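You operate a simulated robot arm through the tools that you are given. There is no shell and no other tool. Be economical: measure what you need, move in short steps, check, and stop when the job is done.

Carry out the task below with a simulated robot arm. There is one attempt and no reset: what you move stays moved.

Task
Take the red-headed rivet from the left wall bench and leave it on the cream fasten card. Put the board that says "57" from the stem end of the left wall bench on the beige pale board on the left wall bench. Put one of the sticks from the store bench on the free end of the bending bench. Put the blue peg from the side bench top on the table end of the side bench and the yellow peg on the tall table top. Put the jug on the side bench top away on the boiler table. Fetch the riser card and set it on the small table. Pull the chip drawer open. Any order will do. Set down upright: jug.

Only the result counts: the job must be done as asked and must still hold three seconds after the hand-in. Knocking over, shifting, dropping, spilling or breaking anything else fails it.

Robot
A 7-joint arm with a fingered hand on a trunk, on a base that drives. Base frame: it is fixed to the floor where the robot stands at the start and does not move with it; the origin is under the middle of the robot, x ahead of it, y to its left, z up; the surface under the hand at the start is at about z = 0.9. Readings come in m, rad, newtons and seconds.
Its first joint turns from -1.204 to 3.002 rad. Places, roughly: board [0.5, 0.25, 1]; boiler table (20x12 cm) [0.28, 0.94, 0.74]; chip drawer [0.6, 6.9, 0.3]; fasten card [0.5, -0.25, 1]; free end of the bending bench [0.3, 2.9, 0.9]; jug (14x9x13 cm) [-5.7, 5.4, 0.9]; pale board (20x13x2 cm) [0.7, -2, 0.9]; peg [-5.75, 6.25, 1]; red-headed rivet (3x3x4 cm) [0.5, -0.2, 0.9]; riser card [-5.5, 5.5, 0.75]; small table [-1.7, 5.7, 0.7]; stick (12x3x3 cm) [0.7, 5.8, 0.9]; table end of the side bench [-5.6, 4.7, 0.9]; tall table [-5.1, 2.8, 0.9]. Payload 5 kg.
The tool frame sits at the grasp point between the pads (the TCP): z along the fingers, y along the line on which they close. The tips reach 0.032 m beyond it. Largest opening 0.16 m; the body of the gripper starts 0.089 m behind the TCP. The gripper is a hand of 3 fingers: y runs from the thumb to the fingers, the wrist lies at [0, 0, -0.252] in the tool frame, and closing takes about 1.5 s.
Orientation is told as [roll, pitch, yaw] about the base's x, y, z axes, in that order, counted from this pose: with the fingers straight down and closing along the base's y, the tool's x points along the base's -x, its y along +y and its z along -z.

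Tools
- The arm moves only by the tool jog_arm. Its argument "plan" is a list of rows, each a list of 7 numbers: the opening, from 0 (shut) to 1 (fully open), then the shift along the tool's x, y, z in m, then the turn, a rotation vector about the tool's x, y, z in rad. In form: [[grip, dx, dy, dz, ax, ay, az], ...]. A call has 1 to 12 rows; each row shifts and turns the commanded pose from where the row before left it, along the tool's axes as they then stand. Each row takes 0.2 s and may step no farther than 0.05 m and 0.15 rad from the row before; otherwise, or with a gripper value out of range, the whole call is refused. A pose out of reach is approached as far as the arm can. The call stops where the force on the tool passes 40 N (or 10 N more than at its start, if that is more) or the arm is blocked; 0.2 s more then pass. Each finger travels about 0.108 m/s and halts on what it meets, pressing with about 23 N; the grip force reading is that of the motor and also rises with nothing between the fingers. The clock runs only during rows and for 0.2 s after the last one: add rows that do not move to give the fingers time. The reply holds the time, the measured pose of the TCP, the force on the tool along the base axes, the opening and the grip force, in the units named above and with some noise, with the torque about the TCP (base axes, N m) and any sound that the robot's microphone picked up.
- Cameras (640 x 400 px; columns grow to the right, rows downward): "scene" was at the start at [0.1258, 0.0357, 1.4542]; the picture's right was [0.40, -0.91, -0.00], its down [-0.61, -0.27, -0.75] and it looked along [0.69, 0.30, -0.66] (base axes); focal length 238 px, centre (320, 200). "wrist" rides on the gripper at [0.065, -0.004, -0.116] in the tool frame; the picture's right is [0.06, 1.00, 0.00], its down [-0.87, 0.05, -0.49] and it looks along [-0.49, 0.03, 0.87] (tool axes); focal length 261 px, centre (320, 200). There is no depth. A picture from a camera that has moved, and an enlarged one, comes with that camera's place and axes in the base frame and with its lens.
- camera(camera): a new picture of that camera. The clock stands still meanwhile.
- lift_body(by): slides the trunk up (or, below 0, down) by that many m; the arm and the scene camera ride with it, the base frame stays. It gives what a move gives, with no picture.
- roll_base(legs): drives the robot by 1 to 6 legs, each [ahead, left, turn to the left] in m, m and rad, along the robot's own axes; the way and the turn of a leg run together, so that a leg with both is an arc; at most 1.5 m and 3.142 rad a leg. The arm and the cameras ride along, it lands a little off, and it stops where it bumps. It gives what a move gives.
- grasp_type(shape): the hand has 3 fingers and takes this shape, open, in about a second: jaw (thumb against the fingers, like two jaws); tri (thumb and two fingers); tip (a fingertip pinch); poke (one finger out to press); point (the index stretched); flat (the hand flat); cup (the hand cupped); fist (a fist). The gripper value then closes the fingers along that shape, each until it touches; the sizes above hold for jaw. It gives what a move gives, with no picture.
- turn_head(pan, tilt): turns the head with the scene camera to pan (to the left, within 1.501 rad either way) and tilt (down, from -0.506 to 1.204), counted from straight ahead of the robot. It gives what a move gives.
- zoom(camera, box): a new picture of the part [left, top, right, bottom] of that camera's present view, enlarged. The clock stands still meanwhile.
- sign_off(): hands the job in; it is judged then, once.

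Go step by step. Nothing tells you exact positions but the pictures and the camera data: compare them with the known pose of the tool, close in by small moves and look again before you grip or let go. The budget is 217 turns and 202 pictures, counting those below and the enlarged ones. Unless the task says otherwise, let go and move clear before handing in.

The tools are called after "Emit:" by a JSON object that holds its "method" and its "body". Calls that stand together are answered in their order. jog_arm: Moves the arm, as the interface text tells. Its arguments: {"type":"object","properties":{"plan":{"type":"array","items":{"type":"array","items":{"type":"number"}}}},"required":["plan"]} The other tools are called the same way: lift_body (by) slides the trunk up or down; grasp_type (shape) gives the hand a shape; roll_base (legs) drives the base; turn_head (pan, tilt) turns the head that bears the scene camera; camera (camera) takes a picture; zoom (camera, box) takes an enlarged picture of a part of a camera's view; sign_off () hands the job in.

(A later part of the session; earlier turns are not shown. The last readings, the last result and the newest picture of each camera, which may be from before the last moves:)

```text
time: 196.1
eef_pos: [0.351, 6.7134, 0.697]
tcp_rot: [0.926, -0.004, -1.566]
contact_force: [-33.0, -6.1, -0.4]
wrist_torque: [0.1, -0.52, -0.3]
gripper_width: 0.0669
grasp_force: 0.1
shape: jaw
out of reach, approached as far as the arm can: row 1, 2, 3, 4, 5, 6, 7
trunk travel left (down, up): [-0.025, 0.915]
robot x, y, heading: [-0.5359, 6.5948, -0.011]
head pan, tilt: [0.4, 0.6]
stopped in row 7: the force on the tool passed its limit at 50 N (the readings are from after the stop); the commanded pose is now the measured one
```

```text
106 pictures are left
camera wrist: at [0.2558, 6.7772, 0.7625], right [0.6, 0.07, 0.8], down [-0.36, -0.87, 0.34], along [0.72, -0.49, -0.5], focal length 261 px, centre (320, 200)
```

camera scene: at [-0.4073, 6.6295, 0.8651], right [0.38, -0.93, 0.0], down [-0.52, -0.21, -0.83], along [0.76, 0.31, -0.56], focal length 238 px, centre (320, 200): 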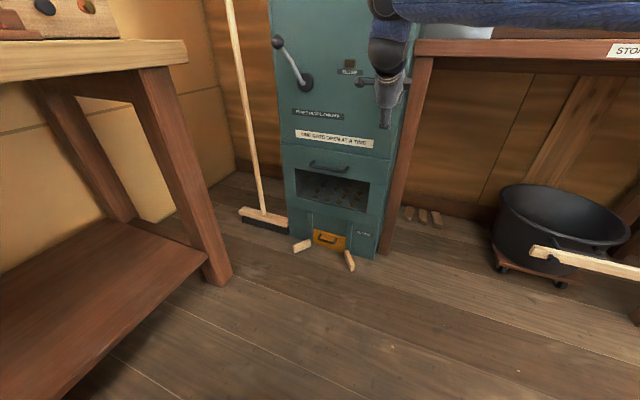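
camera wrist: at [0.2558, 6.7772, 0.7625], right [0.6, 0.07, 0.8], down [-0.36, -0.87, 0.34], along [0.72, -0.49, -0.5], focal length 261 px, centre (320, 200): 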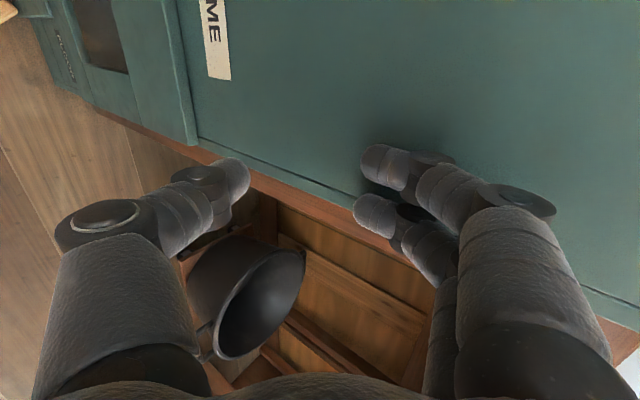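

The hand drifted forward and touched the extractor's front. I back the base off and finish turning the hand in free space.

Emit:
{"method": "roll_base", "body": {"legs": [[-0.3, 0, 0]]}}

Emit:
{"method": "jog_arm", "body": {"plan": [[0.5, 0, 0, 0, -0.13, 0, 0], [0.5, 0, 0, 0, -0.13, 0, 0], [0.5, 0, 0, 0, -0.13, 0, 0], [0.5, 0, 0, 0, -0.13, 0, 0], [0.5, 0, 0, 0, -0.125, 0, 0], [0.5, 0, 0, 0, 0, 0, 0]]}}

Emit:
{"method": "camera", "body": {"camera": "scene"}}

```text
time: 198.1
eef_pos: [0.0544, 6.7154, 0.6961]
tcp_rot: [0.925, -0.002, -1.57]
contact_force: [0.1, 0.8, 0.5]
wrist_torque: [-0.01, -0.01, 0.01]
gripper_width: 0.0798
grasp_force: 0.1
shape: jaw
trunk travel left (down, up): [-0.025, 0.915]
robot x, y, heading: [-0.8373, 6.6025, -0.013]
head pan, tilt: [0.4, 0.6]
```

```text
time: 199.5
eef_pos: [0.0914, 6.7084, 0.7024]
tcp_rot: [1.572, -0.003, -1.568]
contact_force: [0.1, -0.2, -1.0]
wrist_torque: [0.02, -0.05, 0.02]
gripper_width: 0.0799
grasp_force: 0.0
shape: jaw
out of reach, approached as far as the arm can: row 1, 2, 3
trunk travel left (down, up): [-0.025, 0.915]
robot x, y, heading: [-0.8364, 6.6004, -0.016]
head pan, tilt: [0.4, 0.6]
```

```text
105 pictures are left
camera scene: at [-0.7057, 6.6336, 0.8649], right [0.38, -0.93, 0.0], down [-0.52, -0.21, -0.82], along [0.76, 0.31, -0.57], focal length 238 px, centre (320, 200)
```

scene: 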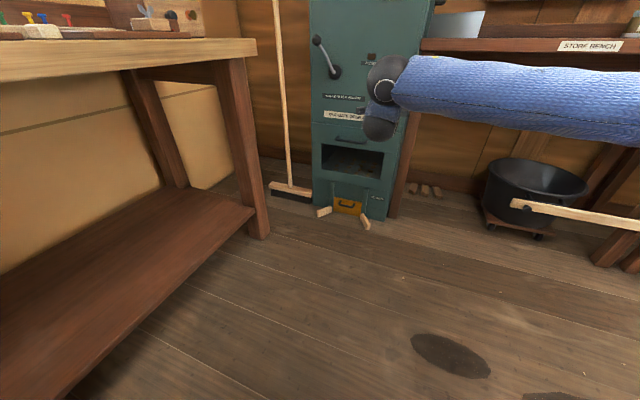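

Emit:
{"method": "jog_arm", "body": {"plan": [[0.5, 0.027, -0.036, 0, 0, 0, 0], [0.5, 0.027, -0.036, 0, 0, 0, 0], [0.5, 0.027, -0.036, 0, 0, 0, 0], [0.5, 0.027, -0.036, 0, 0, 0, 0], [0.5, 0.027, -0.036, 0, 0, 0, 0], [0.5, 0.027, -0.036, 0, 0, 0, 0], [0.5, 0.027, -0.036, 0, 0, 0, 0], [0.5, 0, 0, 0, 0, 0, 0]]}}

Emit:
{"method": "camera", "body": {"camera": "wrist"}}

Emit:
{"method": "camera", "body": {"camera": "scene"}}

```text
time: 201.3
eef_pos: [0.0926, 6.897, 0.452]
tcp_rot: [1.571, -0.001, -1.569]
contact_force: [0.1, 0.1, -0.8]
wrist_torque: [0.01, -0.02, 0.0]
gripper_width: 0.08
grasp_force: 0.1
shape: jaw
trunk travel left (down, up): [-0.025, 0.915]
robot x, y, heading: [-0.8363, 6.5977, -0.013]
head pan, tilt: [0.4, 0.6]
```

```text
104 pictures are left
camera wrist: at [-0.0238, 6.9617, 0.4479], right [0.0, 0.06, 1.0], down [-0.49, -0.87, 0.06], along [0.87, -0.49, 0.03], focal length 261 px, centre (320, 200)
```

wrist: 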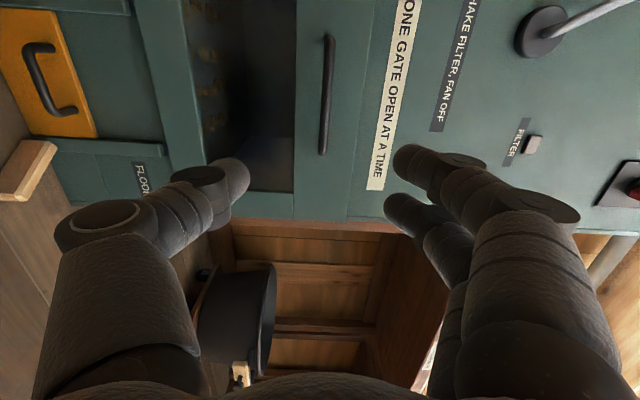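

```text
103 pictures are left
camera scene: at [-0.7058, 6.6336, 0.8649], right [0.38, -0.93, 0.0], down [-0.52, -0.21, -0.82], along [0.76, 0.31, -0.57], focal length 238 px, centre (320, 200)
```

scene: 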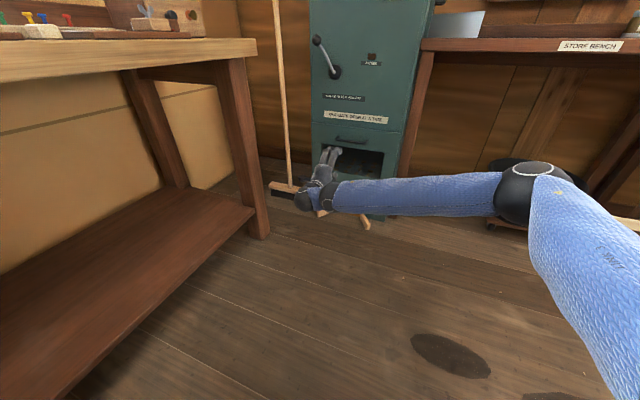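

The handle bar is at about z 0.458, y 6.90. I adjust the height, drive 0.2 m ahead and check.

Emit:
{"method": "jog_arm", "body": {"plan": [[0.5, 0.005, 0.006, 0, 0, 0, 0], [0.5, 0, 0, 0, 0, 0, 0]]}}

Emit:
{"method": "roll_base", "body": {"legs": [[0.18, 0, 0]]}}

Emit:
{"method": "camera", "body": {"camera": "wrist"}}

```text
time: 201.9
eef_pos: [0.092, 6.902, 0.4582]
tcp_rot: [1.572, -0.001, -1.57]
contact_force: [0.4, 0.7, -0.8]
wrist_torque: [0.02, 0.02, -0.03]
gripper_width: 0.0802
grasp_force: 0.0
shape: jaw
trunk travel left (down, up): [-0.025, 0.915]
robot x, y, heading: [-0.8372, 6.5999, -0.016]
head pan, tilt: [0.4, 0.6]
```

```text
time: 203.4
eef_pos: [0.2745, 6.897, 0.4574]
tcp_rot: [1.57, -0.003, -1.572]
contact_force: [-0.1, 0.0, 0.5]
wrist_torque: [0.01, 0.0, -0.02]
gripper_width: 0.0797
grasp_force: 0.0
shape: jaw
trunk travel left (down, up): [-0.025, 0.915]
robot x, y, heading: [-0.6531, 6.5941, -0.019]
head pan, tilt: [0.4, 0.6]
```

```text
102 pictures are left
camera wrist: at [0.1589, 6.9618, 0.4538], right [0.0, 0.06, 1.0], down [-0.49, -0.87, 0.06], along [0.87, -0.49, 0.03], focal length 261 px, centre (320, 200)
```

wrist: 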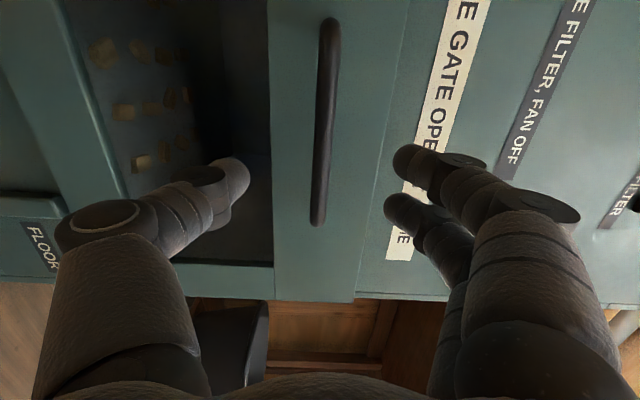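

Emit:
{"method": "jog_arm", "body": {"plan": [[0.4, 0.005, 0.001, 0.02, 0, 0, 0], [0.35, 0, 0, 0.02, 0, 0, 0], [0.35, 0, 0, 0.015, 0, 0, 0], [0.35, 0, 0, 0, 0, 0, 0]]}}

Emit:
{"method": "camera", "body": {"camera": "wrist"}}

```text
time: 204.4
eef_pos: [0.3299, 6.9006, 0.4582]
tcp_rot: [1.571, -0.002, -1.573]
contact_force: [0.0, 0.5, -0.9]
wrist_torque: [0.02, -0.02, 0.02]
gripper_width: 0.0567
grasp_force: 0.1
shape: jaw
trunk travel left (down, up): [-0.025, 0.915]
robot x, y, heading: [-0.6539, 6.5938, -0.014]
head pan, tilt: [0.4, 0.6]
```

```text
101 pictures are left
camera wrist: at [0.2146, 6.9662, 0.4544], right [0.0, 0.06, 1.0], down [-0.49, -0.87, 0.06], along [0.87, -0.49, 0.03], focal length 261 px, centre (320, 200)
```

wrist: 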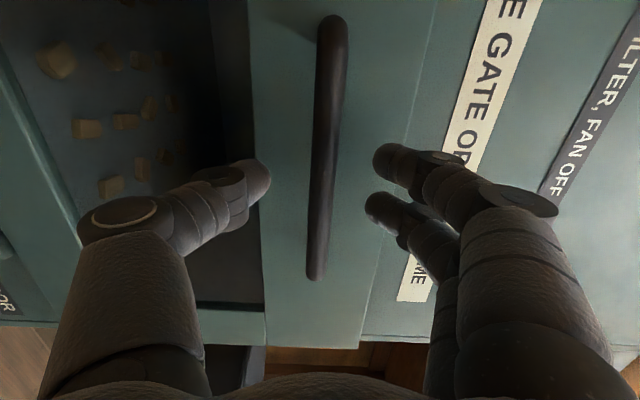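

Emit:
{"method": "jog_arm", "body": {"plan": [[0.2, 0, 0, 0.005, 0, 0, 0], [0.1, 0, 0, 0, 0, 0, 0], [0.0, 0, 0, 0, 0, 0, 0], [0.0, 0, 0, 0, 0, 0, 0], [0.0, 0, 0, 0, 0, 0, 0]]}}

Emit:
{"method": "camera", "body": {"camera": "wrist"}}

```text
time: 205.6
eef_pos: [0.3359, 6.9012, 0.4592]
tcp_rot: [1.571, -0.002, -1.573]
contact_force: [6.7, 0.7, -1.8]
wrist_torque: [0.01, -0.01, -0.02]
gripper_width: 0.0001
grasp_force: 22.5
shape: jaw
trunk travel left (down, up): [-0.025, 0.915]
robot x, y, heading: [-0.6489, 6.5972, -0.016]
head pan, tilt: [0.4, 0.6]
```

```text
100 pictures are left
camera wrist: at [0.2199, 6.9655, 0.4545], right [0.0, 0.06, 1.0], down [-0.49, -0.87, 0.06], along [0.87, -0.49, 0.03], focal length 261 px, centre (320, 200)
```

wrist: 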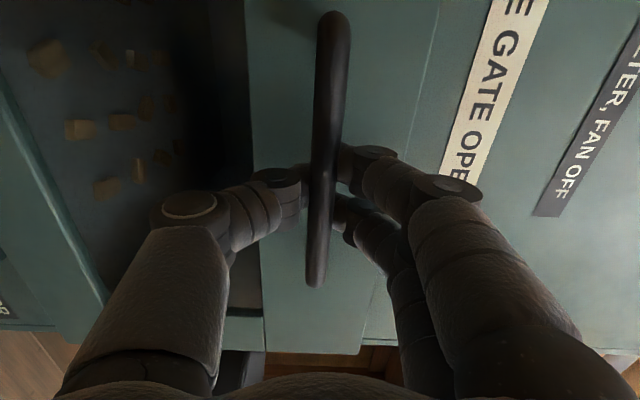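

The fingers are hooked behind the bar. I pull back with the arm.

Emit:
{"method": "jog_arm", "body": {"plan": [[0, 0, 0, -0.02, 0, 0, 0], [0, 0, 0, -0.02, 0, 0, 0], [0, 0, 0, -0.02, 0, 0, 0], [0, 0, 0, -0.02, 0, 0, 0], [0, 0, 0, -0.02, 0, 0, 0], [0, 0, 0, 0, 0, 0, 0]]}}

Emit:
{"method": "camera", "body": {"camera": "wrist"}}

Emit:
{"method": "zoom", "body": {"camera": "scene", "box": [260, 60, 460, 240]}}

```text
time: 207.0
eef_pos: [0.2352, 6.901, 0.4595]
tcp_rot: [1.57, -0.001, -1.573]
contact_force: [1.8, -4.2, -4.4]
wrist_torque: [-0.02, 0.01, 0.0]
gripper_width: 0.0001
grasp_force: 23.3
shape: jaw
trunk travel left (down, up): [-0.025, 0.915]
robot x, y, heading: [-0.6542, 6.5971, -0.019]
head pan, tilt: [0.4, 0.6]
```

```text
99 pictures are left
camera wrist: at [0.1187, 6.9662, 0.4546], right [0.0, 0.06, 1.0], down [-0.49, -0.87, 0.06], along [0.87, -0.49, 0.03], focal length 261 px, centre (320, 200)
```

wrist: 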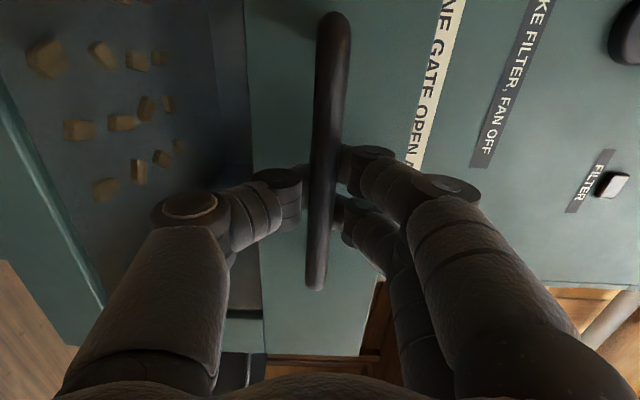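

```text
2.22 times, centred on (360, 150) of scene
camera zoom: at [-0.5231, 6.6304, 0.8648], right [0.37, -0.93, 0.0], down [-0.52, -0.21, -0.82], along [0.77, 0.31, -0.57], focal length 529 px, centre (231, 311)
```

zoom: 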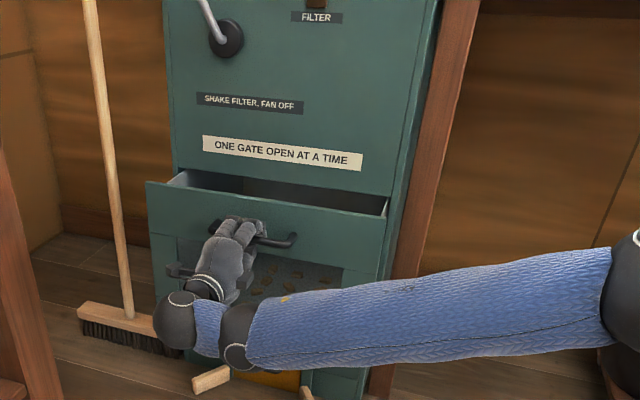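

Emit:
{"method": "jog_arm", "body": {"plan": [[0, 0, 0, -0.02, 0, 0, 0], [0, 0, 0, -0.02, 0, 0, 0], [0, 0, 0, -0.02, 0, 0, 0], [0, 0, 0, -0.02, 0, 0, 0], [0, 0, 0, -0.02, 0, 0, 0], [0, 0, 0, -0.02, 0, 0, 0], [0, 0, 0, 0, 0, 0, 0]]}}

Emit:
{"method": "zoom", "body": {"camera": "scene", "box": [240, 60, 460, 260]}}

```text
time: 208.6
eef_pos: [0.1124, 6.9045, 0.4578]
tcp_rot: [1.571, -0.001, -1.572]
contact_force: [0.1, -1.0, -1.2]
wrist_torque: [0.03, 0.01, 0.0]
gripper_width: 0.0
grasp_force: 23.1
shape: jaw
trunk travel left (down, up): [-0.025, 0.915]
robot x, y, heading: [-0.655, 6.5957, -0.015]
head pan, tilt: [0.4, 0.6]
```

```text
2.00 times, centred on (350, 160) of scene
camera zoom: at [-0.5233, 6.6306, 0.8649], right [0.37, -0.93, 0.0], down [-0.52, -0.21, -0.82], along [0.77, 0.31, -0.57], focal length 476 px, centre (260, 280)
```

zoom: 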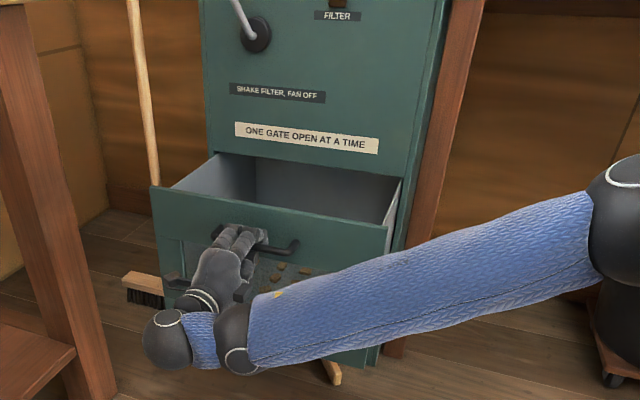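

Emit:
{"method": "jog_arm", "body": {"plan": [[0, 0, 0, -0.02, 0, 0, 0], [0, 0, 0, -0.02, 0, 0, 0], [0, 0, 0, -0.02, 0, 0, 0], [0, 0, 0, 0, 0, 0, 0]]}}

Emit:
{"method": "zoom", "body": {"camera": "scene", "box": [240, 60, 460, 260]}}

```text
time: 209.6
eef_pos: [0.0564, 6.9022, 0.4583]
tcp_rot: [1.571, -0.003, -1.572]
contact_force: [1.7, 3.6, -3.5]
wrist_torque: [0.0, 0.01, 0.0]
gripper_width: 0.0
grasp_force: 23.6
shape: jaw
trunk travel left (down, up): [-0.025, 0.915]
robot x, y, heading: [-0.656, 6.598, -0.015]
head pan, tilt: [0.4, 0.6]
```

```text
2.00 times, centred on (350, 160) of scene
camera zoom: at [-0.5233, 6.6306, 0.8648], right [0.37, -0.93, 0.0], down [-0.52, -0.21, -0.82], along [0.77, 0.31, -0.57], focal length 476 px, centre (260, 280)
```

zoom: 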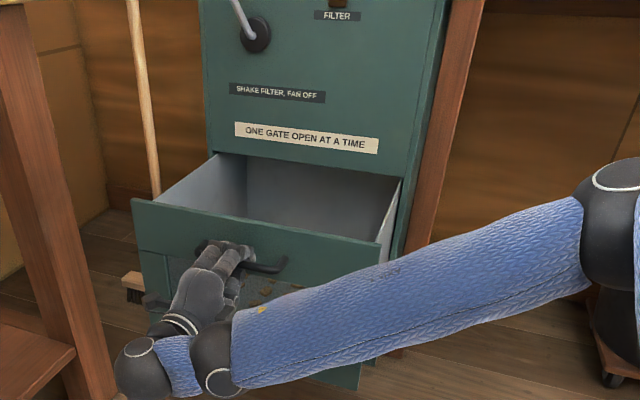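

The drawer is well open. I open the fingers and back off.

Emit:
{"method": "jog_arm", "body": {"plan": [[0.15, 0, 0, 0, 0, 0, 0], [0.3, 0, 0, 0, 0, 0, 0], [0.4, 0, 0, 0, 0, 0, 0], [0.4, 0, 0, 0, 0, 0, 0]]}}

Emit:
{"method": "roll_base", "body": {"legs": [[-0.25, 0, 0]]}}

Emit:
{"method": "camera", "body": {"camera": "scene"}}

```text
time: 210.6
eef_pos: [0.0563, 6.9019, 0.4588]
tcp_rot: [1.57, -0.002, -1.573]
contact_force: [0.1, -0.3, 0.0]
wrist_torque: [0.01, -0.03, 0.02]
gripper_width: 0.0635
grasp_force: 0.1
shape: jaw
trunk travel left (down, up): [-0.025, 0.915]
robot x, y, heading: [-0.6574, 6.598, -0.02]
head pan, tilt: [0.4, 0.6]
```

```text
time: 212.4
eef_pos: [-0.1893, 6.9076, 0.4585]
tcp_rot: [1.572, -0.001, -1.571]
contact_force: [0.3, -0.4, 0.2]
wrist_torque: [0.02, -0.05, 0.01]
gripper_width: 0.0632
grasp_force: 0.2
shape: jaw
trunk travel left (down, up): [-0.025, 0.915]
robot x, y, heading: [-0.8984, 6.6018, -0.016]
head pan, tilt: [0.4, 0.6]
```

```text
95 pictures are left
camera scene: at [-0.7683, 6.6346, 0.8649], right [0.37, -0.93, 0.0], down [-0.52, -0.21, -0.82], along [0.76, 0.31, -0.57], focal length 238 px, centre (320, 200)
```

scene: 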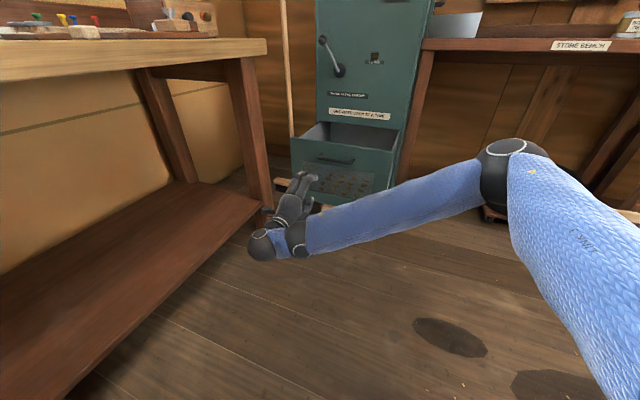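

Emit:
{"method": "roll_base", "body": {"legs": [[-0.05, -0.45, 0]]}}

Emit:
{"method": "lift_body", "body": {"by": 0.4}}

Emit:
{"method": "lift_body", "body": {"by": 0.2}}

Emit:
{"method": "jog_arm", "body": {"plan": [[0.4, 0, 0, 0, 0.143, 0, 0], [0.4, 0, 0, 0, 0.143, 0, 0], [0.4, 0, 0, 0, 0.143, 0, 0], [0.4, 0, 0, 0, 0.143, 0, 0], [0.4, 0, 0, 0, 0.143, 0, 0], [0.4, 0, 0, 0, 0.143, 0, 0], [0.4, 0, 0, 0, 0.143, 0, 0], [0.4, 0, 0, 0, 0.143, 0, 0], [0.4, 0, 0, 0, 0.143, 0, 0], [0.4, 0, 0, 0, 0.143, 0, 0], [0.4, 0, 0, 0, 0.14, 0, 0], [0.4, 0, 0, 0, 0, 0, 0]]}}

Emit:
{"method": "turn_head", "body": {"pan": 1.45, "tilt": 0.4}}

Emit:
{"method": "camera", "body": {"camera": "scene"}}

```text
time: 215.2
eef_pos: [-0.2493, 6.4682, 0.4588]
tcp_rot: [1.572, -0.002, -1.556]
contact_force: [-0.7, 1.0, 0.8]
wrist_torque: [0.0, -0.01, -0.01]
gripper_width: 0.063
grasp_force: 0.0
shape: jaw
trunk travel left (down, up): [-0.025, 0.915]
robot x, y, heading: [-0.954, 6.1465, 0.0]
head pan, tilt: [0.4, 0.6]
```

```text
time: 219.0
eef_pos: [-0.2495, 6.4666, 0.8582]
tcp_rot: [1.571, -0.002, -1.556]
contact_force: [0.2, 0.2, -0.5]
wrist_torque: [0.01, -0.02, 0.0]
gripper_width: 0.0634
grasp_force: 0.2
shape: jaw
trunk travel left (down, up): [-0.425, 0.515]
robot x, y, heading: [-0.954, 6.1531, -0.001]
head pan, tilt: [0.4, 0.6]
```

```text
time: 221.2
eef_pos: [-0.2484, 6.467, 1.0595]
tcp_rot: [1.57, -0.003, -1.557]
contact_force: [0.1, 0.9, 0.7]
wrist_torque: [0.0, 0.0, -0.01]
gripper_width: 0.0634
grasp_force: 0.0
shape: jaw
trunk travel left (down, up): [-0.625, 0.315]
robot x, y, heading: [-0.9512, 6.1561, -0.002]
head pan, tilt: [0.4, 0.6]
```

```text
time: 223.9
eef_pos: [-0.0879, 6.4613, 0.9038]
tcp_rot: [0.159, -0.01, -1.579]
contact_force: [-1.4, 0.2, -0.5]
wrist_torque: [0.0, 0.0, -0.02]
gripper_width: 0.064
grasp_force: 0.1
shape: jaw
out of reach, approached as far as the arm can: row 5, 6, 7, 8, 9, 10, 11
trunk travel left (down, up): [-0.625, 0.315]
robot x, y, heading: [-0.9484, 6.1477, -0.005]
head pan, tilt: [0.4, 0.6]
stopped in row 12: the arm was blocked; the commanded pose is now the measured one
```

```text
time: 225.2
eef_pos: [-0.0889, 6.4633, 0.9032]
tcp_rot: [0.156, -0.01, -1.579]
contact_force: [-0.9, -0.1, 0.7]
wrist_torque: [0.02, -0.01, 0.0]
gripper_width: 0.0642
grasp_force: 0.1
shape: jaw
trunk travel left (down, up): [-0.625, 0.315]
robot x, y, heading: [-0.9546, 6.1471, -0.001]
head pan, tilt: [1.45, 0.4]
```

```text
94 pictures are left
camera scene: at [-0.8936, 6.2445, 1.4831], right [0.99, -0.12, 0.0], down [-0.05, -0.39, -0.92], along [0.11, 0.91, -0.39], focal length 238 px, centre (320, 200)
```

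scene: 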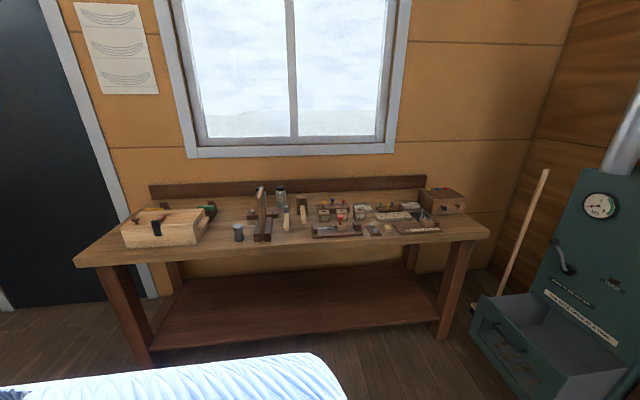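

Emit:
{"method": "jog_arm", "body": {"plan": [[0.4, 0, -0.02, -0.045, 0, 0, 0], [0.4, 0, -0.02, -0.045, 0, 0, 0], [0.4, 0, -0.03, -0.04, 0, 0, 0], [0.4, 0, -0.03, -0.04, 0, 0, 0], [0.4, 0, -0.03, -0.04, 0.078, 0, 0], [0.4, 0, -0.03, -0.03, 0.078, 0, 0], [0.4, 0, -0.03, 0, 0, 0, 0]]}}

Emit:
{"method": "roll_base", "body": {"legs": [[0, 0, 1.57]]}}

Emit:
{"method": "turn_head", "body": {"pan": 1.2, "tilt": 0.35}}

Emit:
{"method": "camera", "body": {"camera": "scene"}}

```text
time: 227.1
eef_pos: [-0.0576, 6.4203, 0.8691]
tcp_rot: [0.034, -0.017, -1.605]
contact_force: [-0.2, -0.5, -0.6]
wrist_torque: [0.03, 0.04, 0.02]
gripper_width: 0.0642
grasp_force: 0.0
shape: jaw
out of reach, approached as far as the arm can: row 1, 2, 3, 4, 5, 6, 7
trunk travel left (down, up): [-0.625, 0.315]
robot x, y, heading: [-0.9552, 6.149, -0.001]
head pan, tilt: [1.45, 0.4]
stopped in row 7: the arm was blocked; the commanded pose is now the measured one
```

```text
time: 231.3
eef_pos: [-1.2182, 7.0468, 0.8674]
tcp_rot: [0.031, -0.018, -0.039]
contact_force: [0.5, -0.2, -0.3]
wrist_torque: [-0.02, 0.01, -0.01]
gripper_width: 0.0639
grasp_force: 0.0
shape: jaw
trunk travel left (down, up): [-0.625, 0.315]
robot x, y, heading: [-0.9538, 6.1514, 1.565]
head pan, tilt: [1.45, 0.4]
```

```text
time: 232.0
eef_pos: [-1.2178, 7.0477, 0.8678]
tcp_rot: [0.033, -0.019, -0.039]
contact_force: [-0.6, 0.0, -0.6]
wrist_torque: [-0.01, 0.01, 0.04]
gripper_width: 0.064
grasp_force: 0.1
shape: jaw
trunk travel left (down, up): [-0.625, 0.315]
robot x, y, heading: [-0.9531, 6.1517, 1.563]
head pan, tilt: [1.201, 0.351]
```

```text
93 pictures are left
camera scene: at [-1.0417, 6.2374, 1.4876], right [0.37, 0.93, 0.0], down [0.32, -0.13, -0.94], along [-0.87, 0.35, -0.34], focal length 238 px, centre (320, 200)
```

scene: 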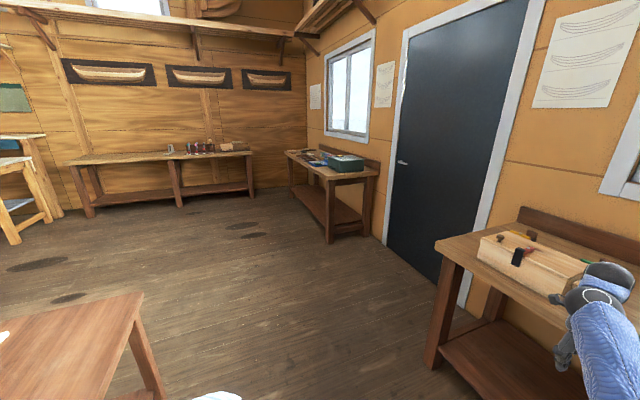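

The arm is in an awkward stretched posture near the window bench. I first back off into free space, then undo the hand's yaw.

Emit:
{"method": "roll_base", "body": {"legs": [[-0.3, -0.3, 0]]}}

Emit:
{"method": "jog_arm", "body": {"plan": [[0.4, 0, 0, 0, 0, 0, -0.143], [0.4, 0, 0, 0, 0, 0, -0.143], [0.4, 0, 0, 0, 0, 0, -0.143], [0.4, 0, 0, 0, 0, 0, -0.143], [0.4, 0, 0, 0, 0, 0, -0.143], [0.4, 0, 0, 0, 0, 0, -0.143], [0.4, 0, 0, 0, 0, 0, -0.143], [0.4, 0, 0, 0, 0, 0, -0.143], [0.4, 0, 0, 0, 0, 0, -0.143], [0.4, 0, 0, 0, 0, 0, -0.143], [0.4, 0, 0, 0, 0, 0, -0.14], [0.4, 0, 0, 0, 0, 0, 0]]}}

Emit:
{"method": "turn_head", "body": {"pan": 0.3, "tilt": 0.5}}

Emit:
{"method": "camera", "body": {"camera": "scene"}}

```text
time: 234.7
eef_pos: [-0.923, 6.7408, 0.8684]
tcp_rot: [0.033, -0.016, -0.033]
contact_force: [0.5, -0.4, 0.1]
wrist_torque: [0.0, 0.01, 0.0]
gripper_width: 0.0642
grasp_force: 0.1
shape: jaw
trunk travel left (down, up): [-0.625, 0.315]
robot x, y, heading: [-0.6546, 5.8444, 1.57]
head pan, tilt: [1.201, 0.351]
```

```text
time: 237.4
eef_pos: [-0.8883, 6.7593, 0.8638]
tcp_rot: [-0.041, -0.044, 1.511]
contact_force: [-0.3, 0.2, 1.2]
wrist_torque: [0.01, -0.01, 0.01]
gripper_width: 0.0642
grasp_force: 0.2
shape: jaw
trunk travel left (down, up): [-0.625, 0.315]
robot x, y, heading: [-0.655, 5.844, 1.573]
head pan, tilt: [1.201, 0.351]
stopped in row 12: the arm was blocked; the commanded pose is now the measured one
```

```text
time: 238.7
eef_pos: [-0.889, 6.7591, 0.8629]
tcp_rot: [-0.042, -0.041, 1.509]
contact_force: [-0.1, 0.0, 0.2]
wrist_torque: [0.01, 0.0, 0.01]
gripper_width: 0.0641
grasp_force: 0.0
shape: jaw
trunk travel left (down, up): [-0.625, 0.315]
robot x, y, heading: [-0.6504, 5.8471, 1.569]
head pan, tilt: [0.3, 0.499]
```

```text
92 pictures are left
camera scene: at [-0.6815, 5.9851, 1.474], right [0.95, 0.3, 0.0], down [0.14, -0.46, -0.88], along [-0.26, 0.84, -0.48], focal length 238 px, centre (320, 200)
```

scene: 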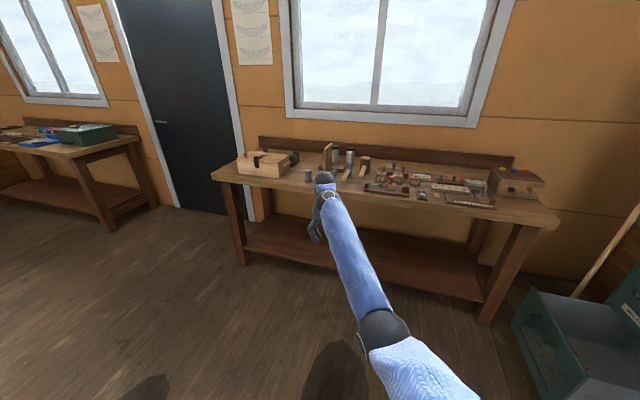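

Emit:
{"method": "jog_arm", "body": {"plan": [[0.4, 0.03, 0, -0.03, 0, 0, 0], [0.4, 0.03, 0, -0.03, 0, 0, 0], [0.4, 0.03, 0, -0.03, 0, 0, 0], [0.4, 0.03, 0, -0.03, 0, 0, 0], [0.4, 0.03, 0, -0.03, 0, 0, 0], [0.4, 0.03, 0, -0.03, 0, 0, 0]]}}

Emit:
{"method": "camera", "body": {"camera": "scene"}}

```text
time: 240.1
eef_pos: [-0.9239, 6.7452, 0.8823]
tcp_rot: [-0.051, -0.052, 1.497]
contact_force: [-0.2, -0.2, 0.4]
wrist_torque: [0.03, -0.04, -0.05]
gripper_width: 0.0641
grasp_force: 0.1
shape: jaw
out of reach, approached as far as the arm can: row 1, 2, 3, 4, 5, 6
trunk travel left (down, up): [-0.625, 0.315]
robot x, y, heading: [-0.6547, 5.8466, 1.568]
head pan, tilt: [0.3, 0.499]
```

```text
91 pictures are left
camera scene: at [-0.6815, 5.985, 1.4739], right [0.96, 0.3, 0.0], down [0.14, -0.46, -0.88], along [-0.26, 0.84, -0.48], focal length 238 px, centre (320, 200)
```

scene: 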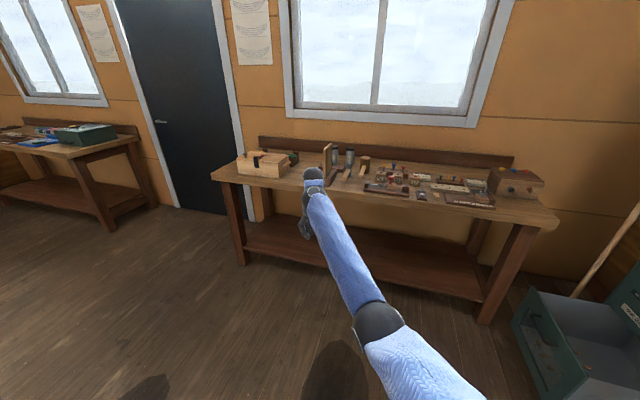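

Emit:
{"method": "jog_arm", "body": {"plan": [[0.4, 0, 0, 0, 0, -0.143, 0], [0.4, 0, 0, 0, 0, -0.143, 0], [0.4, 0, 0, 0, 0, -0.143, 0], [0.4, 0, 0, 0, 0, -0.143, 0], [0.4, 0, 0, 0, 0, -0.143, 0], [0.4, 0, 0, 0, 0, -0.143, 0], [0.4, 0, 0, 0, 0, -0.143, 0], [0.4, 0, 0, 0, 0, -0.143, 0], [0.4, 0, 0, 0, 0, 0, 0]]}}

Emit:
{"method": "camera", "body": {"camera": "scene"}}

```text
time: 242.1
eef_pos: [-0.9384, 6.7346, 0.8814]
tcp_rot: [-0.106, -1.182, 1.61]
contact_force: [0.1, 0.2, -0.6]
wrist_torque: [0.03, 0.01, 0.0]
gripper_width: 0.0641
grasp_force: 0.1
shape: jaw
trunk travel left (down, up): [-0.625, 0.315]
robot x, y, heading: [-0.651, 5.8467, 1.57]
head pan, tilt: [0.3, 0.499]
```

```text
90 pictures are left
camera scene: at [-0.681, 5.9851, 1.4739], right [0.96, 0.3, 0.0], down [0.14, -0.46, -0.88], along [-0.26, 0.84, -0.48], focal length 238 px, centre (320, 200)
```

scene: 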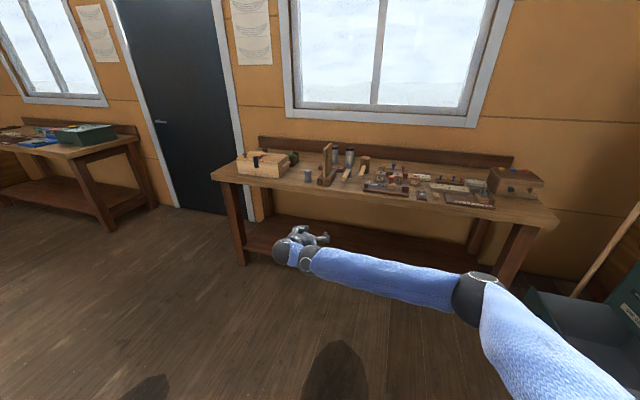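

Emit:
{"method": "jog_arm", "body": {"plan": [[0.4, -0.0416, 0, -0.0171, 0, 0, 0], [0.4, -0.0416, 0, -0.0171, 0, 0, 0], [0.4, -0.0416, 0, -0.0171, 0, 0, 0], [0.4, -0.0416, 0, -0.0171, 0, 0, 0], [0.4, -0.0416, 0, -0.0171, 0, 0, 0], [0.4, -0.0416, 0, -0.0171, 0, 0, 0], [0.4, -0.0416, 0, -0.0171, 0, 0, 0], [0.4, -0.0416, 0, -0.0171, 0, 0, 0], [0.4, -0.0416, 0, -0.0171, 0, 0, 0], [0.4, 0, 0, 0, 0, 0, 0]]}}

Emit:
{"method": "jog_arm", "body": {"plan": [[0.4, 0, 0, 0, 0, 0.143, 0], [0.4, 0, 0, 0, 0, 0.143, 0], [0.4, 0, 0, 0, 0, 0.143, 0], [0.4, 0, 0, 0, 0, 0.143, 0], [0.4, 0, 0, 0, 0, 0.143, 0], [0.4, 0, 0, 0, 0, 0.143, 0], [0.4, 0, 0, 0, 0, 0.143, 0], [0.4, 0, 0, 0, 0, 0.143, 0], [0.4, 0, 0, 0, 0, 0.04, 0], [0.4, 0, 0, 0, 0, 0, 0]]}}

Emit:
{"method": "camera", "body": {"camera": "scene"}}

```text
time: 244.2
eef_pos: [-0.956, 6.7347, 1.2875]
tcp_rot: [-0.106, -1.182, 1.609]
contact_force: [0.3, -0.1, -0.3]
wrist_torque: [0.04, 0.03, -0.03]
gripper_width: 0.0642
grasp_force: 0.0
shape: jaw
trunk travel left (down, up): [-0.625, 0.315]
robot x, y, heading: [-0.6534, 5.8406, 1.566]
head pan, tilt: [0.3, 0.499]
```

```text
time: 246.4
eef_pos: [-0.8398, 6.8828, 1.2566]
tcp_rot: [-0.037, -0.06, 1.517]
contact_force: [0.8, -0.1, -0.7]
wrist_torque: [-0.04, -0.01, -0.01]
gripper_width: 0.0639
grasp_force: 0.1
shape: jaw
out of reach, approached as far as the arm can: row 3, 4, 5, 6, 7, 8
trunk travel left (down, up): [-0.625, 0.315]
robot x, y, heading: [-0.6533, 5.8459, 1.569]
head pan, tilt: [0.3, 0.499]
```

```text
89 pictures are left
camera scene: at [-0.6817, 5.9865, 1.4737], right [0.96, 0.3, 0.0], down [0.14, -0.46, -0.88], along [-0.26, 0.84, -0.48], focal length 238 px, centre (320, 200)
```

scene: 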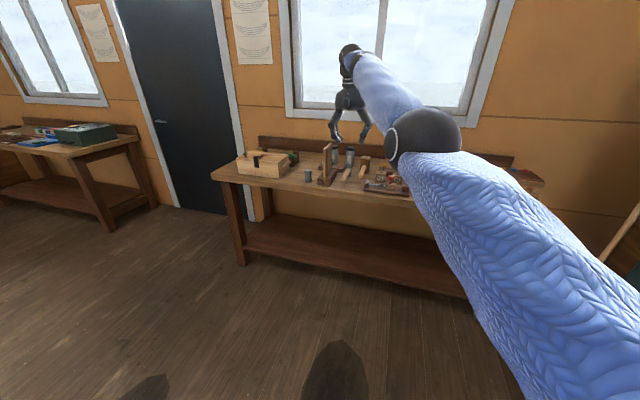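

Emit:
{"method": "jog_arm", "body": {"plan": [[0.4, 0.04, 0, 0, 0, 0, 0], [0.4, 0.04, 0, 0, 0, 0, 0], [0.4, 0.04, 0, 0, 0, 0, 0], [0.4, 0.04, 0, 0, 0, 0, 0], [0.4, 0.04, 0, 0, 0, 0, 0], [0.4, 0.04, 0, 0, 0, 0, 0], [0.4, 0, 0, 0, 0, 0, 0]]}}

Emit:
{"method": "camera", "body": {"camera": "scene"}}

```text
time: 248.1
eef_pos: [-0.8833, 6.8157, 1.2608]
tcp_rot: [-0.036, -0.065, 1.514]
contact_force: [0.2, 0.0, 1.5]
wrist_torque: [-0.02, 0.05, 0.0]
gripper_width: 0.0638
grasp_force: 0.1
shape: jaw
out of reach, approached as far as the arm can: row 1, 2, 3, 4, 5, 6
trunk travel left (down, up): [-0.625, 0.315]
robot x, y, heading: [-0.6534, 5.8488, 1.573]
head pan, tilt: [0.3, 0.499]
```

```text
88 pictures are left
camera scene: at [-0.6817, 5.9853, 1.4739], right [0.96, 0.3, 0.0], down [0.14, -0.46, -0.88], along [-0.26, 0.84, -0.48], focal length 238 px, centre (320, 200)
```

scene: 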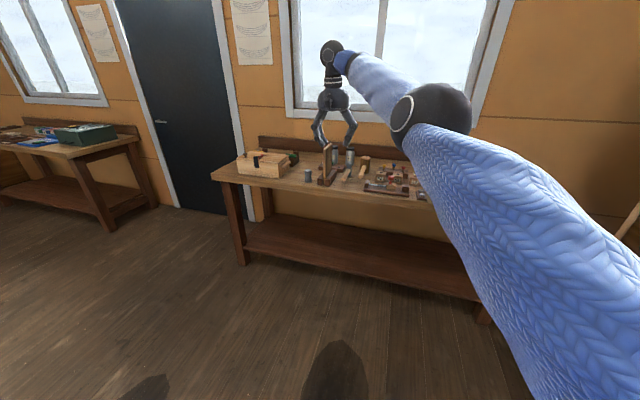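

I try swinging the elbow up: point the hand to the left, then back down.

Emit:
{"method": "jog_arm", "body": {"plan": [[0.4, 0, 0, 0, -0.143, 0, 0], [0.4, 0, 0, 0, -0.143, 0, 0], [0.4, 0, 0, 0, -0.143, 0, 0], [0.4, 0, 0, 0, -0.143, 0, 0], [0.4, 0, 0, 0, -0.143, 0, 0], [0.4, 0, 0, 0, -0.143, 0, 0], [0.4, 0, 0, 0, -0.143, 0, 0], [0.4, 0, 0, 0, -0.143, 0, 0], [0.4, 0, 0, 0, -0.143, 0, 0], [0.4, 0, 0, 0, -0.143, 0, 0], [0.4, 0, 0, 0, 0, 0, 0]]}}

Emit:
{"method": "camera", "body": {"camera": "scene"}}

```text
time: 250.4
eef_pos: [-0.852, 6.9051, 1.2824]
tcp_rot: [1.392, -0.065, 1.515]
contact_force: [-0.4, -0.3, 1.6]
wrist_torque: [-0.01, -0.06, -0.07]
gripper_width: 0.0638
grasp_force: 0.1
shape: jaw
out of reach, approached as far as the arm can: row 2, 3, 4, 5, 6, 7, 9
trunk travel left (down, up): [-0.625, 0.315]
robot x, y, heading: [-0.6536, 5.8443, 1.575]
head pan, tilt: [0.3, 0.499]
```

```text
87 pictures are left
camera scene: at [-0.6825, 5.9825, 1.4743], right [0.95, 0.3, 0.0], down [0.14, -0.46, -0.88], along [-0.26, 0.84, -0.48], focal length 238 px, centre (320, 200)
```

scene: 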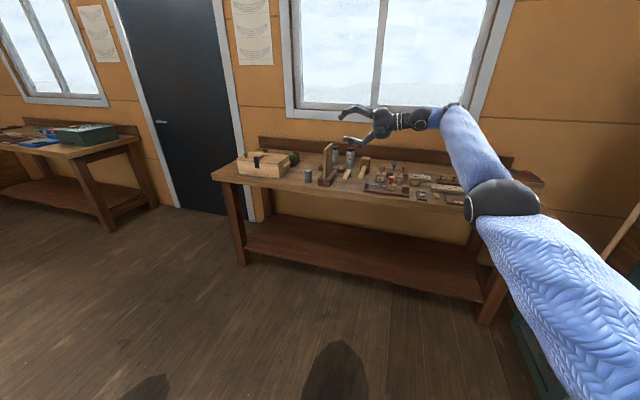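

Emit:
{"method": "jog_arm", "body": {"plan": [[0.4, 0.045, 0, 0.01, 0, 0, 0], [0.4, 0.045, 0, 0.01, 0, 0, 0], [0.4, 0.045, 0, 0.01, 0, 0, 0], [0.4, 0.045, 0, 0.01, 0, 0, 0], [0.4, 0.045, 0, 0.01, 0, 0, 0], [0.4, 0.045, 0, 0.01, 0, 0, 0], [0.4, 0.045, 0, 0.01, 0, 0, 0], [0.4, 0.045, 0, 0.01, 0, 0, 0], [0.4, 0.045, 0, 0.01, 0, 0, 0], [0.4, 0, 0, 0, 0, 0, 0]]}}

Emit:
{"method": "camera", "body": {"camera": "scene"}}

```text
time: 252.7
eef_pos: [-0.9624, 6.5127, 1.2394]
tcp_rot: [1.391, -0.061, 1.516]
contact_force: [0.1, 0.4, 0.2]
wrist_torque: [-0.02, 0.04, -0.01]
gripper_width: 0.0639
grasp_force: 0.1
shape: jaw
trunk travel left (down, up): [-0.625, 0.315]
robot x, y, heading: [-0.6541, 5.8464, 1.57]
head pan, tilt: [0.3, 0.499]
```

```text
86 pictures are left
camera scene: at [-0.6812, 5.9855, 1.4739], right [0.96, 0.3, 0.0], down [0.14, -0.46, -0.88], along [-0.26, 0.84, -0.48], focal length 238 px, centre (320, 200)
```

scene: 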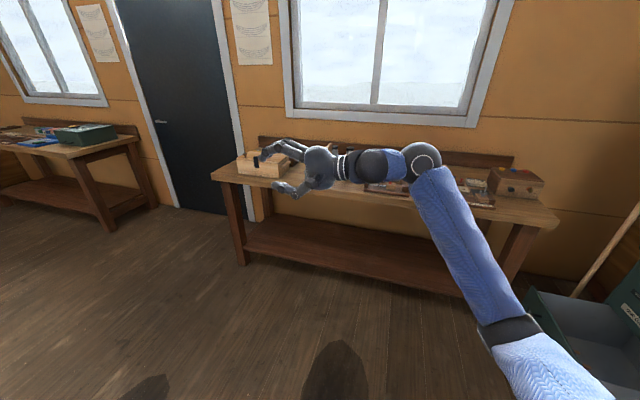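

Emit:
{"method": "jog_arm", "body": {"plan": [[0.4, 0, 0, 0, 0.14, 0, 0], [0.4, 0, 0, 0, 0.14, 0, 0], [0.4, 0, 0, 0, 0.14, 0, 0], [0.4, 0, 0, 0, 0.14, 0, 0], [0.4, 0, 0, 0, 0.14, 0, 0], [0.4, 0, 0, 0, 0.14, 0, 0], [0.4, 0, 0, 0, 0.14, 0, 0], [0.4, 0, 0, 0, 0.14, 0, 0], [0.4, 0, 0, 0, 0.14, 0, 0], [0.4, 0, 0, 0, 0.13, 0, 0], [0.4, 0, 0, 0, 0, 0.06, 0], [0.4, 0, 0, 0, 0, 0, 0]]}}

Emit:
{"method": "camera", "body": {"camera": "scene"}}

```text
time: 255.2
eef_pos: [-0.9625, 6.5089, 1.2384]
tcp_rot: [0.001, 0.0, 1.515]
contact_force: [-0.4, 0.1, 0.2]
wrist_torque: [0.05, -0.03, -0.02]
gripper_width: 0.0639
grasp_force: 0.1
shape: jaw
trunk travel left (down, up): [-0.625, 0.315]
robot x, y, heading: [-0.6522, 5.8497, 1.569]
head pan, tilt: [0.3, 0.499]
```

```text
85 pictures are left
camera scene: at [-0.6826, 5.9837, 1.4741], right [0.96, 0.3, 0.0], down [0.14, -0.46, -0.88], along [-0.26, 0.84, -0.48], focal length 238 px, centre (320, 200)
```

scene: 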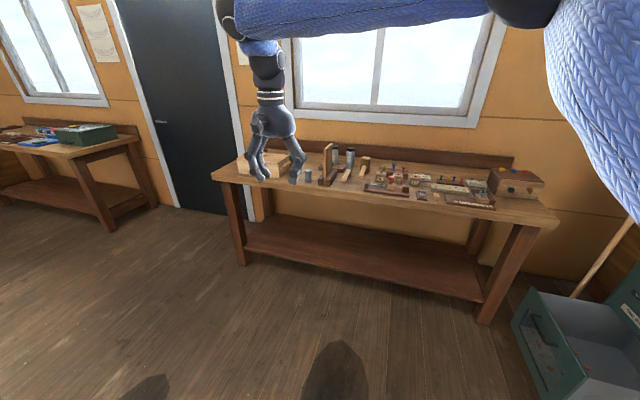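

The arm is back in its good posture. I turn to face -x and drive along y≈6.45 towards the side bench.

Emit:
{"method": "roll_base", "body": {"legs": [[0.6, 0, 0], [0, 0, 1.572], [1.5, 0, 0], [1.5, 0, 0]]}}

Emit:
{"method": "turn_head", "body": {"pan": 0.15, "tilt": 0.35}}

Emit:
{"method": "camera", "body": {"camera": "scene"}}

Emit:
{"method": "turn_head", "body": {"pan": 1.3, "tilt": 0.4}}

Emit:
{"method": "camera", "body": {"camera": "scene"}}

```text
time: 276.4
eef_pos: [-4.3201, 6.2921, 1.2392]
tcp_rot: [0.002, -0.002, 3.031]
contact_force: [-0.5, 0.0, 0.6]
wrist_torque: [-0.03, -0.05, 0.03]
gripper_width: 0.0638
grasp_force: 0.1
shape: jaw
trunk travel left (down, up): [-0.625, 0.315]
robot x, y, heading: [-3.6396, 6.5624, 3.088]
head pan, tilt: [0.3, 0.499]
```

```text
time: 277.1
eef_pos: [-4.3193, 6.2919, 1.2394]
tcp_rot: [0.001, 0.0, 3.031]
contact_force: [-1.0, 0.2, 0.9]
wrist_torque: [0.02, 0.0, -0.02]
gripper_width: 0.064
grasp_force: 0.1
shape: jaw
trunk travel left (down, up): [-0.625, 0.315]
robot x, y, heading: [-3.6399, 6.5645, 3.087]
head pan, tilt: [0.15, 0.351]
```

```text
84 pictures are left
camera scene: at [-3.782, 6.5582, 1.4876], right [-0.1, 1.0, 0.0], down [0.34, 0.03, -0.94], along [-0.93, -0.09, -0.34], focal length 238 px, centre (320, 200)
```

scene: 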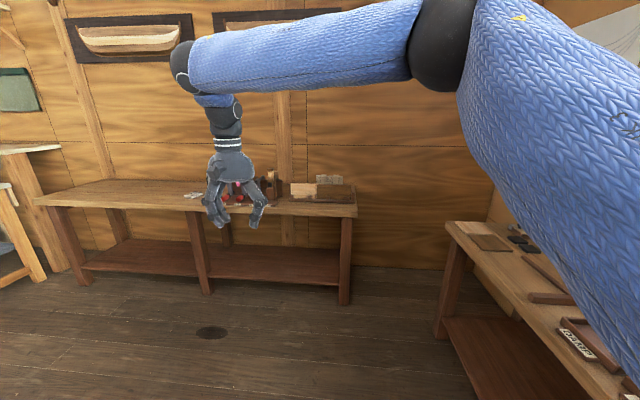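

```text
time: 278.5
eef_pos: [-4.3184, 6.2923, 1.239]
tcp_rot: [0.002, -0.001, 3.03]
contact_force: [0.3, 0.3, 0.4]
wrist_torque: [0.0, 0.02, -0.03]
gripper_width: 0.0642
grasp_force: 0.0
shape: jaw
trunk travel left (down, up): [-0.625, 0.315]
robot x, y, heading: [-3.6397, 6.5618, 3.09]
head pan, tilt: [1.3, 0.4]
```

```text
83 pictures are left
camera scene: at [-3.7191, 6.4794, 1.4831], right [-0.95, 0.32, 0.0], down [0.12, 0.37, -0.92], along [-0.3, -0.87, -0.39], focal length 238 px, centre (320, 200)
```

scene: 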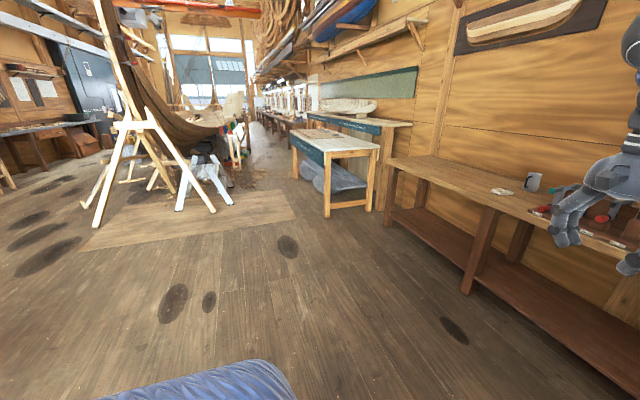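

Emit:
{"method": "roll_base", "body": {"legs": [[1.1, 0.45, 0.053]]}}

Emit:
{"method": "turn_head", "body": {"pan": 0.1, "tilt": 0.65}}

Emit:
{"method": "camera", "body": {"camera": "scene"}}

```text
time: 284.6
eef_pos: [-5.4339, 5.8425, 1.2393]
tcp_rot: [0.001, -0.002, 3.08]
contact_force: [0.1, -0.1, 0.6]
wrist_torque: [-0.01, -0.03, 0.02]
gripper_width: 0.0641
grasp_force: 0.1
shape: jaw
trunk travel left (down, up): [-0.625, 0.315]
robot x, y, heading: [-4.7659, 6.1497, 3.138]
head pan, tilt: [1.3, 0.4]
```

```text
time: 286.0
eef_pos: [-5.4345, 5.8435, 1.2408]
tcp_rot: [0.001, -0.004, 3.081]
contact_force: [0.1, -0.1, -0.4]
wrist_torque: [0.0, 0.0, 0.01]
gripper_width: 0.0639
grasp_force: 0.1
shape: jaw
trunk travel left (down, up): [-0.625, 0.315]
robot x, y, heading: [-4.7665, 6.1462, 3.134]
head pan, tilt: [0.099, 0.649]
```

```text
82 pictures are left
camera scene: at [-4.9039, 6.1408, 1.4606], right [-0.09, 1.0, 0.0], down [0.6, 0.06, -0.8], along [-0.79, -0.07, -0.6], focal length 238 px, centre (320, 200)
```

scene: 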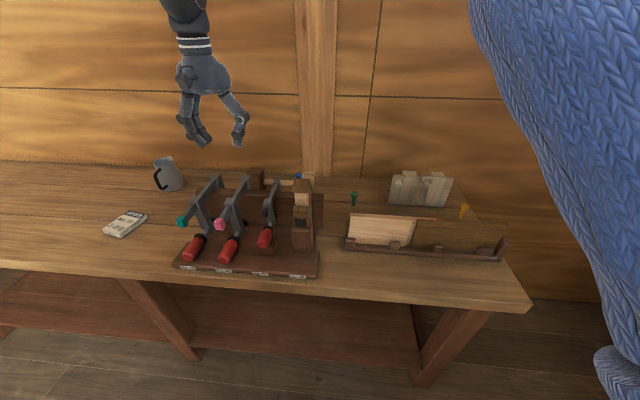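

Emit:
{"method": "zoom", "body": {"camera": "scene", "box": [90, 140, 310, 290]}}

Emit:
{"method": "zoom", "body": {"camera": "scene", "box": [280, 150, 520, 300]}}

```text
2.67 times, centred on (200, 215) of scene
camera zoom: at [-4.9039, 6.1408, 1.4606], right [-0.09, 1.0, 0.0], down [0.6, 0.06, -0.8], along [-0.79, -0.07, -0.6], focal length 635 px, centre (640, 160)
```

zoom: 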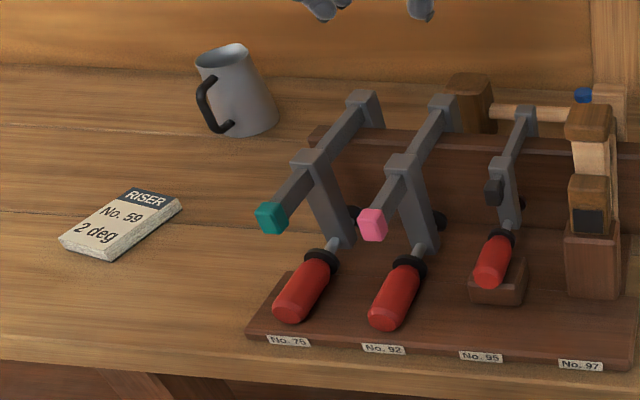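

```text
2.67 times, centred on (400, 225) of scene
camera zoom: at [-4.9039, 6.1408, 1.4606], right [-0.09, 1.0, 0.0], down [0.6, 0.06, -0.8], along [-0.79, -0.07, -0.6], focal length 635 px, centre (107, 133)
```

zoom: 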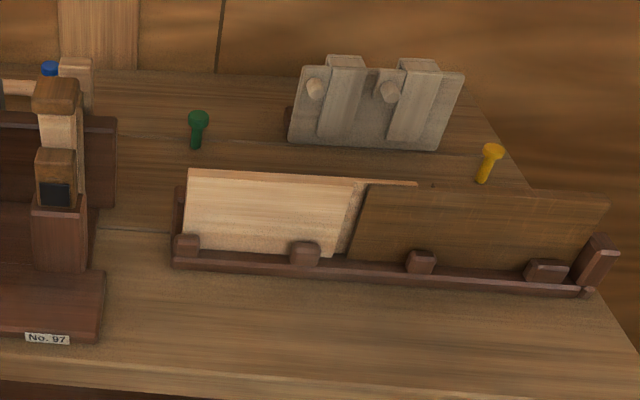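

Blue peg stands behind the clamp rack near (-5.75, 5.98), green near (-5.62, 6.20), yellow near (-5.57, 6.57); the jug and RISER card are to the left. I close in and look from above the blue peg.

Emit:
{"method": "roll_base", "body": {"legs": [[0.16, 0.1, 0]]}}

Emit:
{"method": "jog_arm", "body": {"plan": [[0.4, -0.025, -0.033, 0, 0, 0, -0.06], [0.4, -0.025, -0.033, 0, 0, 0, 0], [0.4, -0.025, -0.033, 0, 0, 0, 0], [0.4, -0.025, -0.033, 0, 0, 0, 0], [0.4, -0.025, -0.033, 0, 0, 0, 0], [0.4, 0, -0.033, 0, 0, 0, 0], [0.4, 0, 0, 0, 0, 0, 0]]}}

Emit:
{"method": "camera", "body": {"camera": "wrist"}}

Emit:
{"method": "camera", "body": {"camera": "scene"}}

```text
time: 287.6
eef_pos: [-5.5948, 5.7433, 1.2392]
tcp_rot: [0.003, 0.001, 3.082]
contact_force: [-0.2, 0.0, -0.8]
wrist_torque: [0.02, -0.01, -0.01]
gripper_width: 0.0638
grasp_force: 0.0
shape: jaw
trunk travel left (down, up): [-0.625, 0.315]
robot x, y, heading: [-4.9315, 6.0466, 3.14]
head pan, tilt: [0.099, 0.649]
```

```text
time: 289.1
eef_pos: [-5.7177, 5.9417, 1.2405]
tcp_rot: [0.002, -0.002, -3.14]
contact_force: [-0.1, 0.7, 0.4]
wrist_torque: [0.02, -0.02, 0.01]
gripper_width: 0.0639
grasp_force: 0.2
shape: jaw
trunk travel left (down, up): [-0.625, 0.315]
robot x, y, heading: [-4.9244, 6.0489, 3.138]
head pan, tilt: [0.099, 0.649]
```

```text
79 pictures are left
camera wrist: at [-5.6523, 5.9458, 1.3552], right [0.06, -1.0, 0.0], down [-0.87, -0.05, 0.49], along [-0.49, -0.03, -0.87], focal length 261 px, centre (320, 200)
```

wrist: 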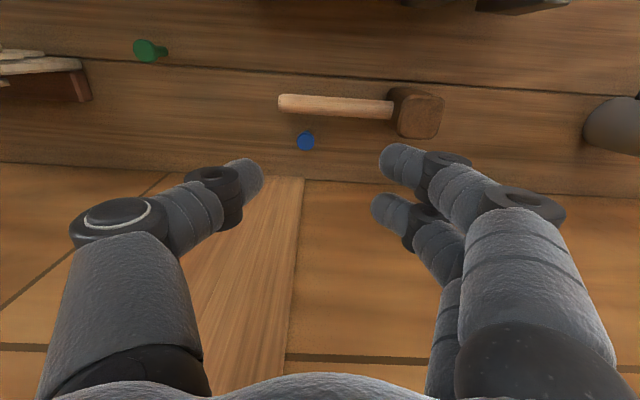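

```text
78 pictures are left
camera scene: at [-5.0658, 6.0401, 1.4606], right [-0.09, 1.0, 0.0], down [0.6, 0.06, -0.8], along [-0.79, -0.07, -0.6], focal length 238 px, centre (320, 200)
```

scene: 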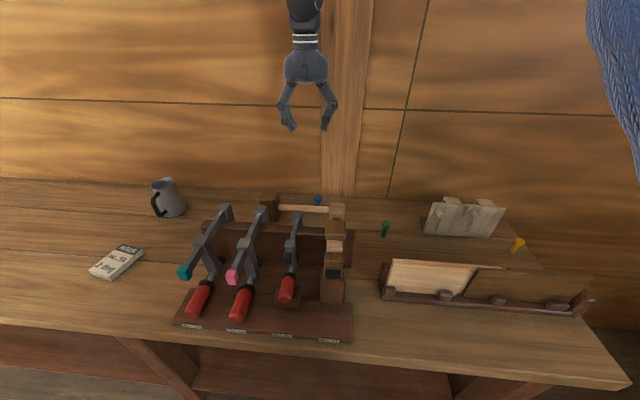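

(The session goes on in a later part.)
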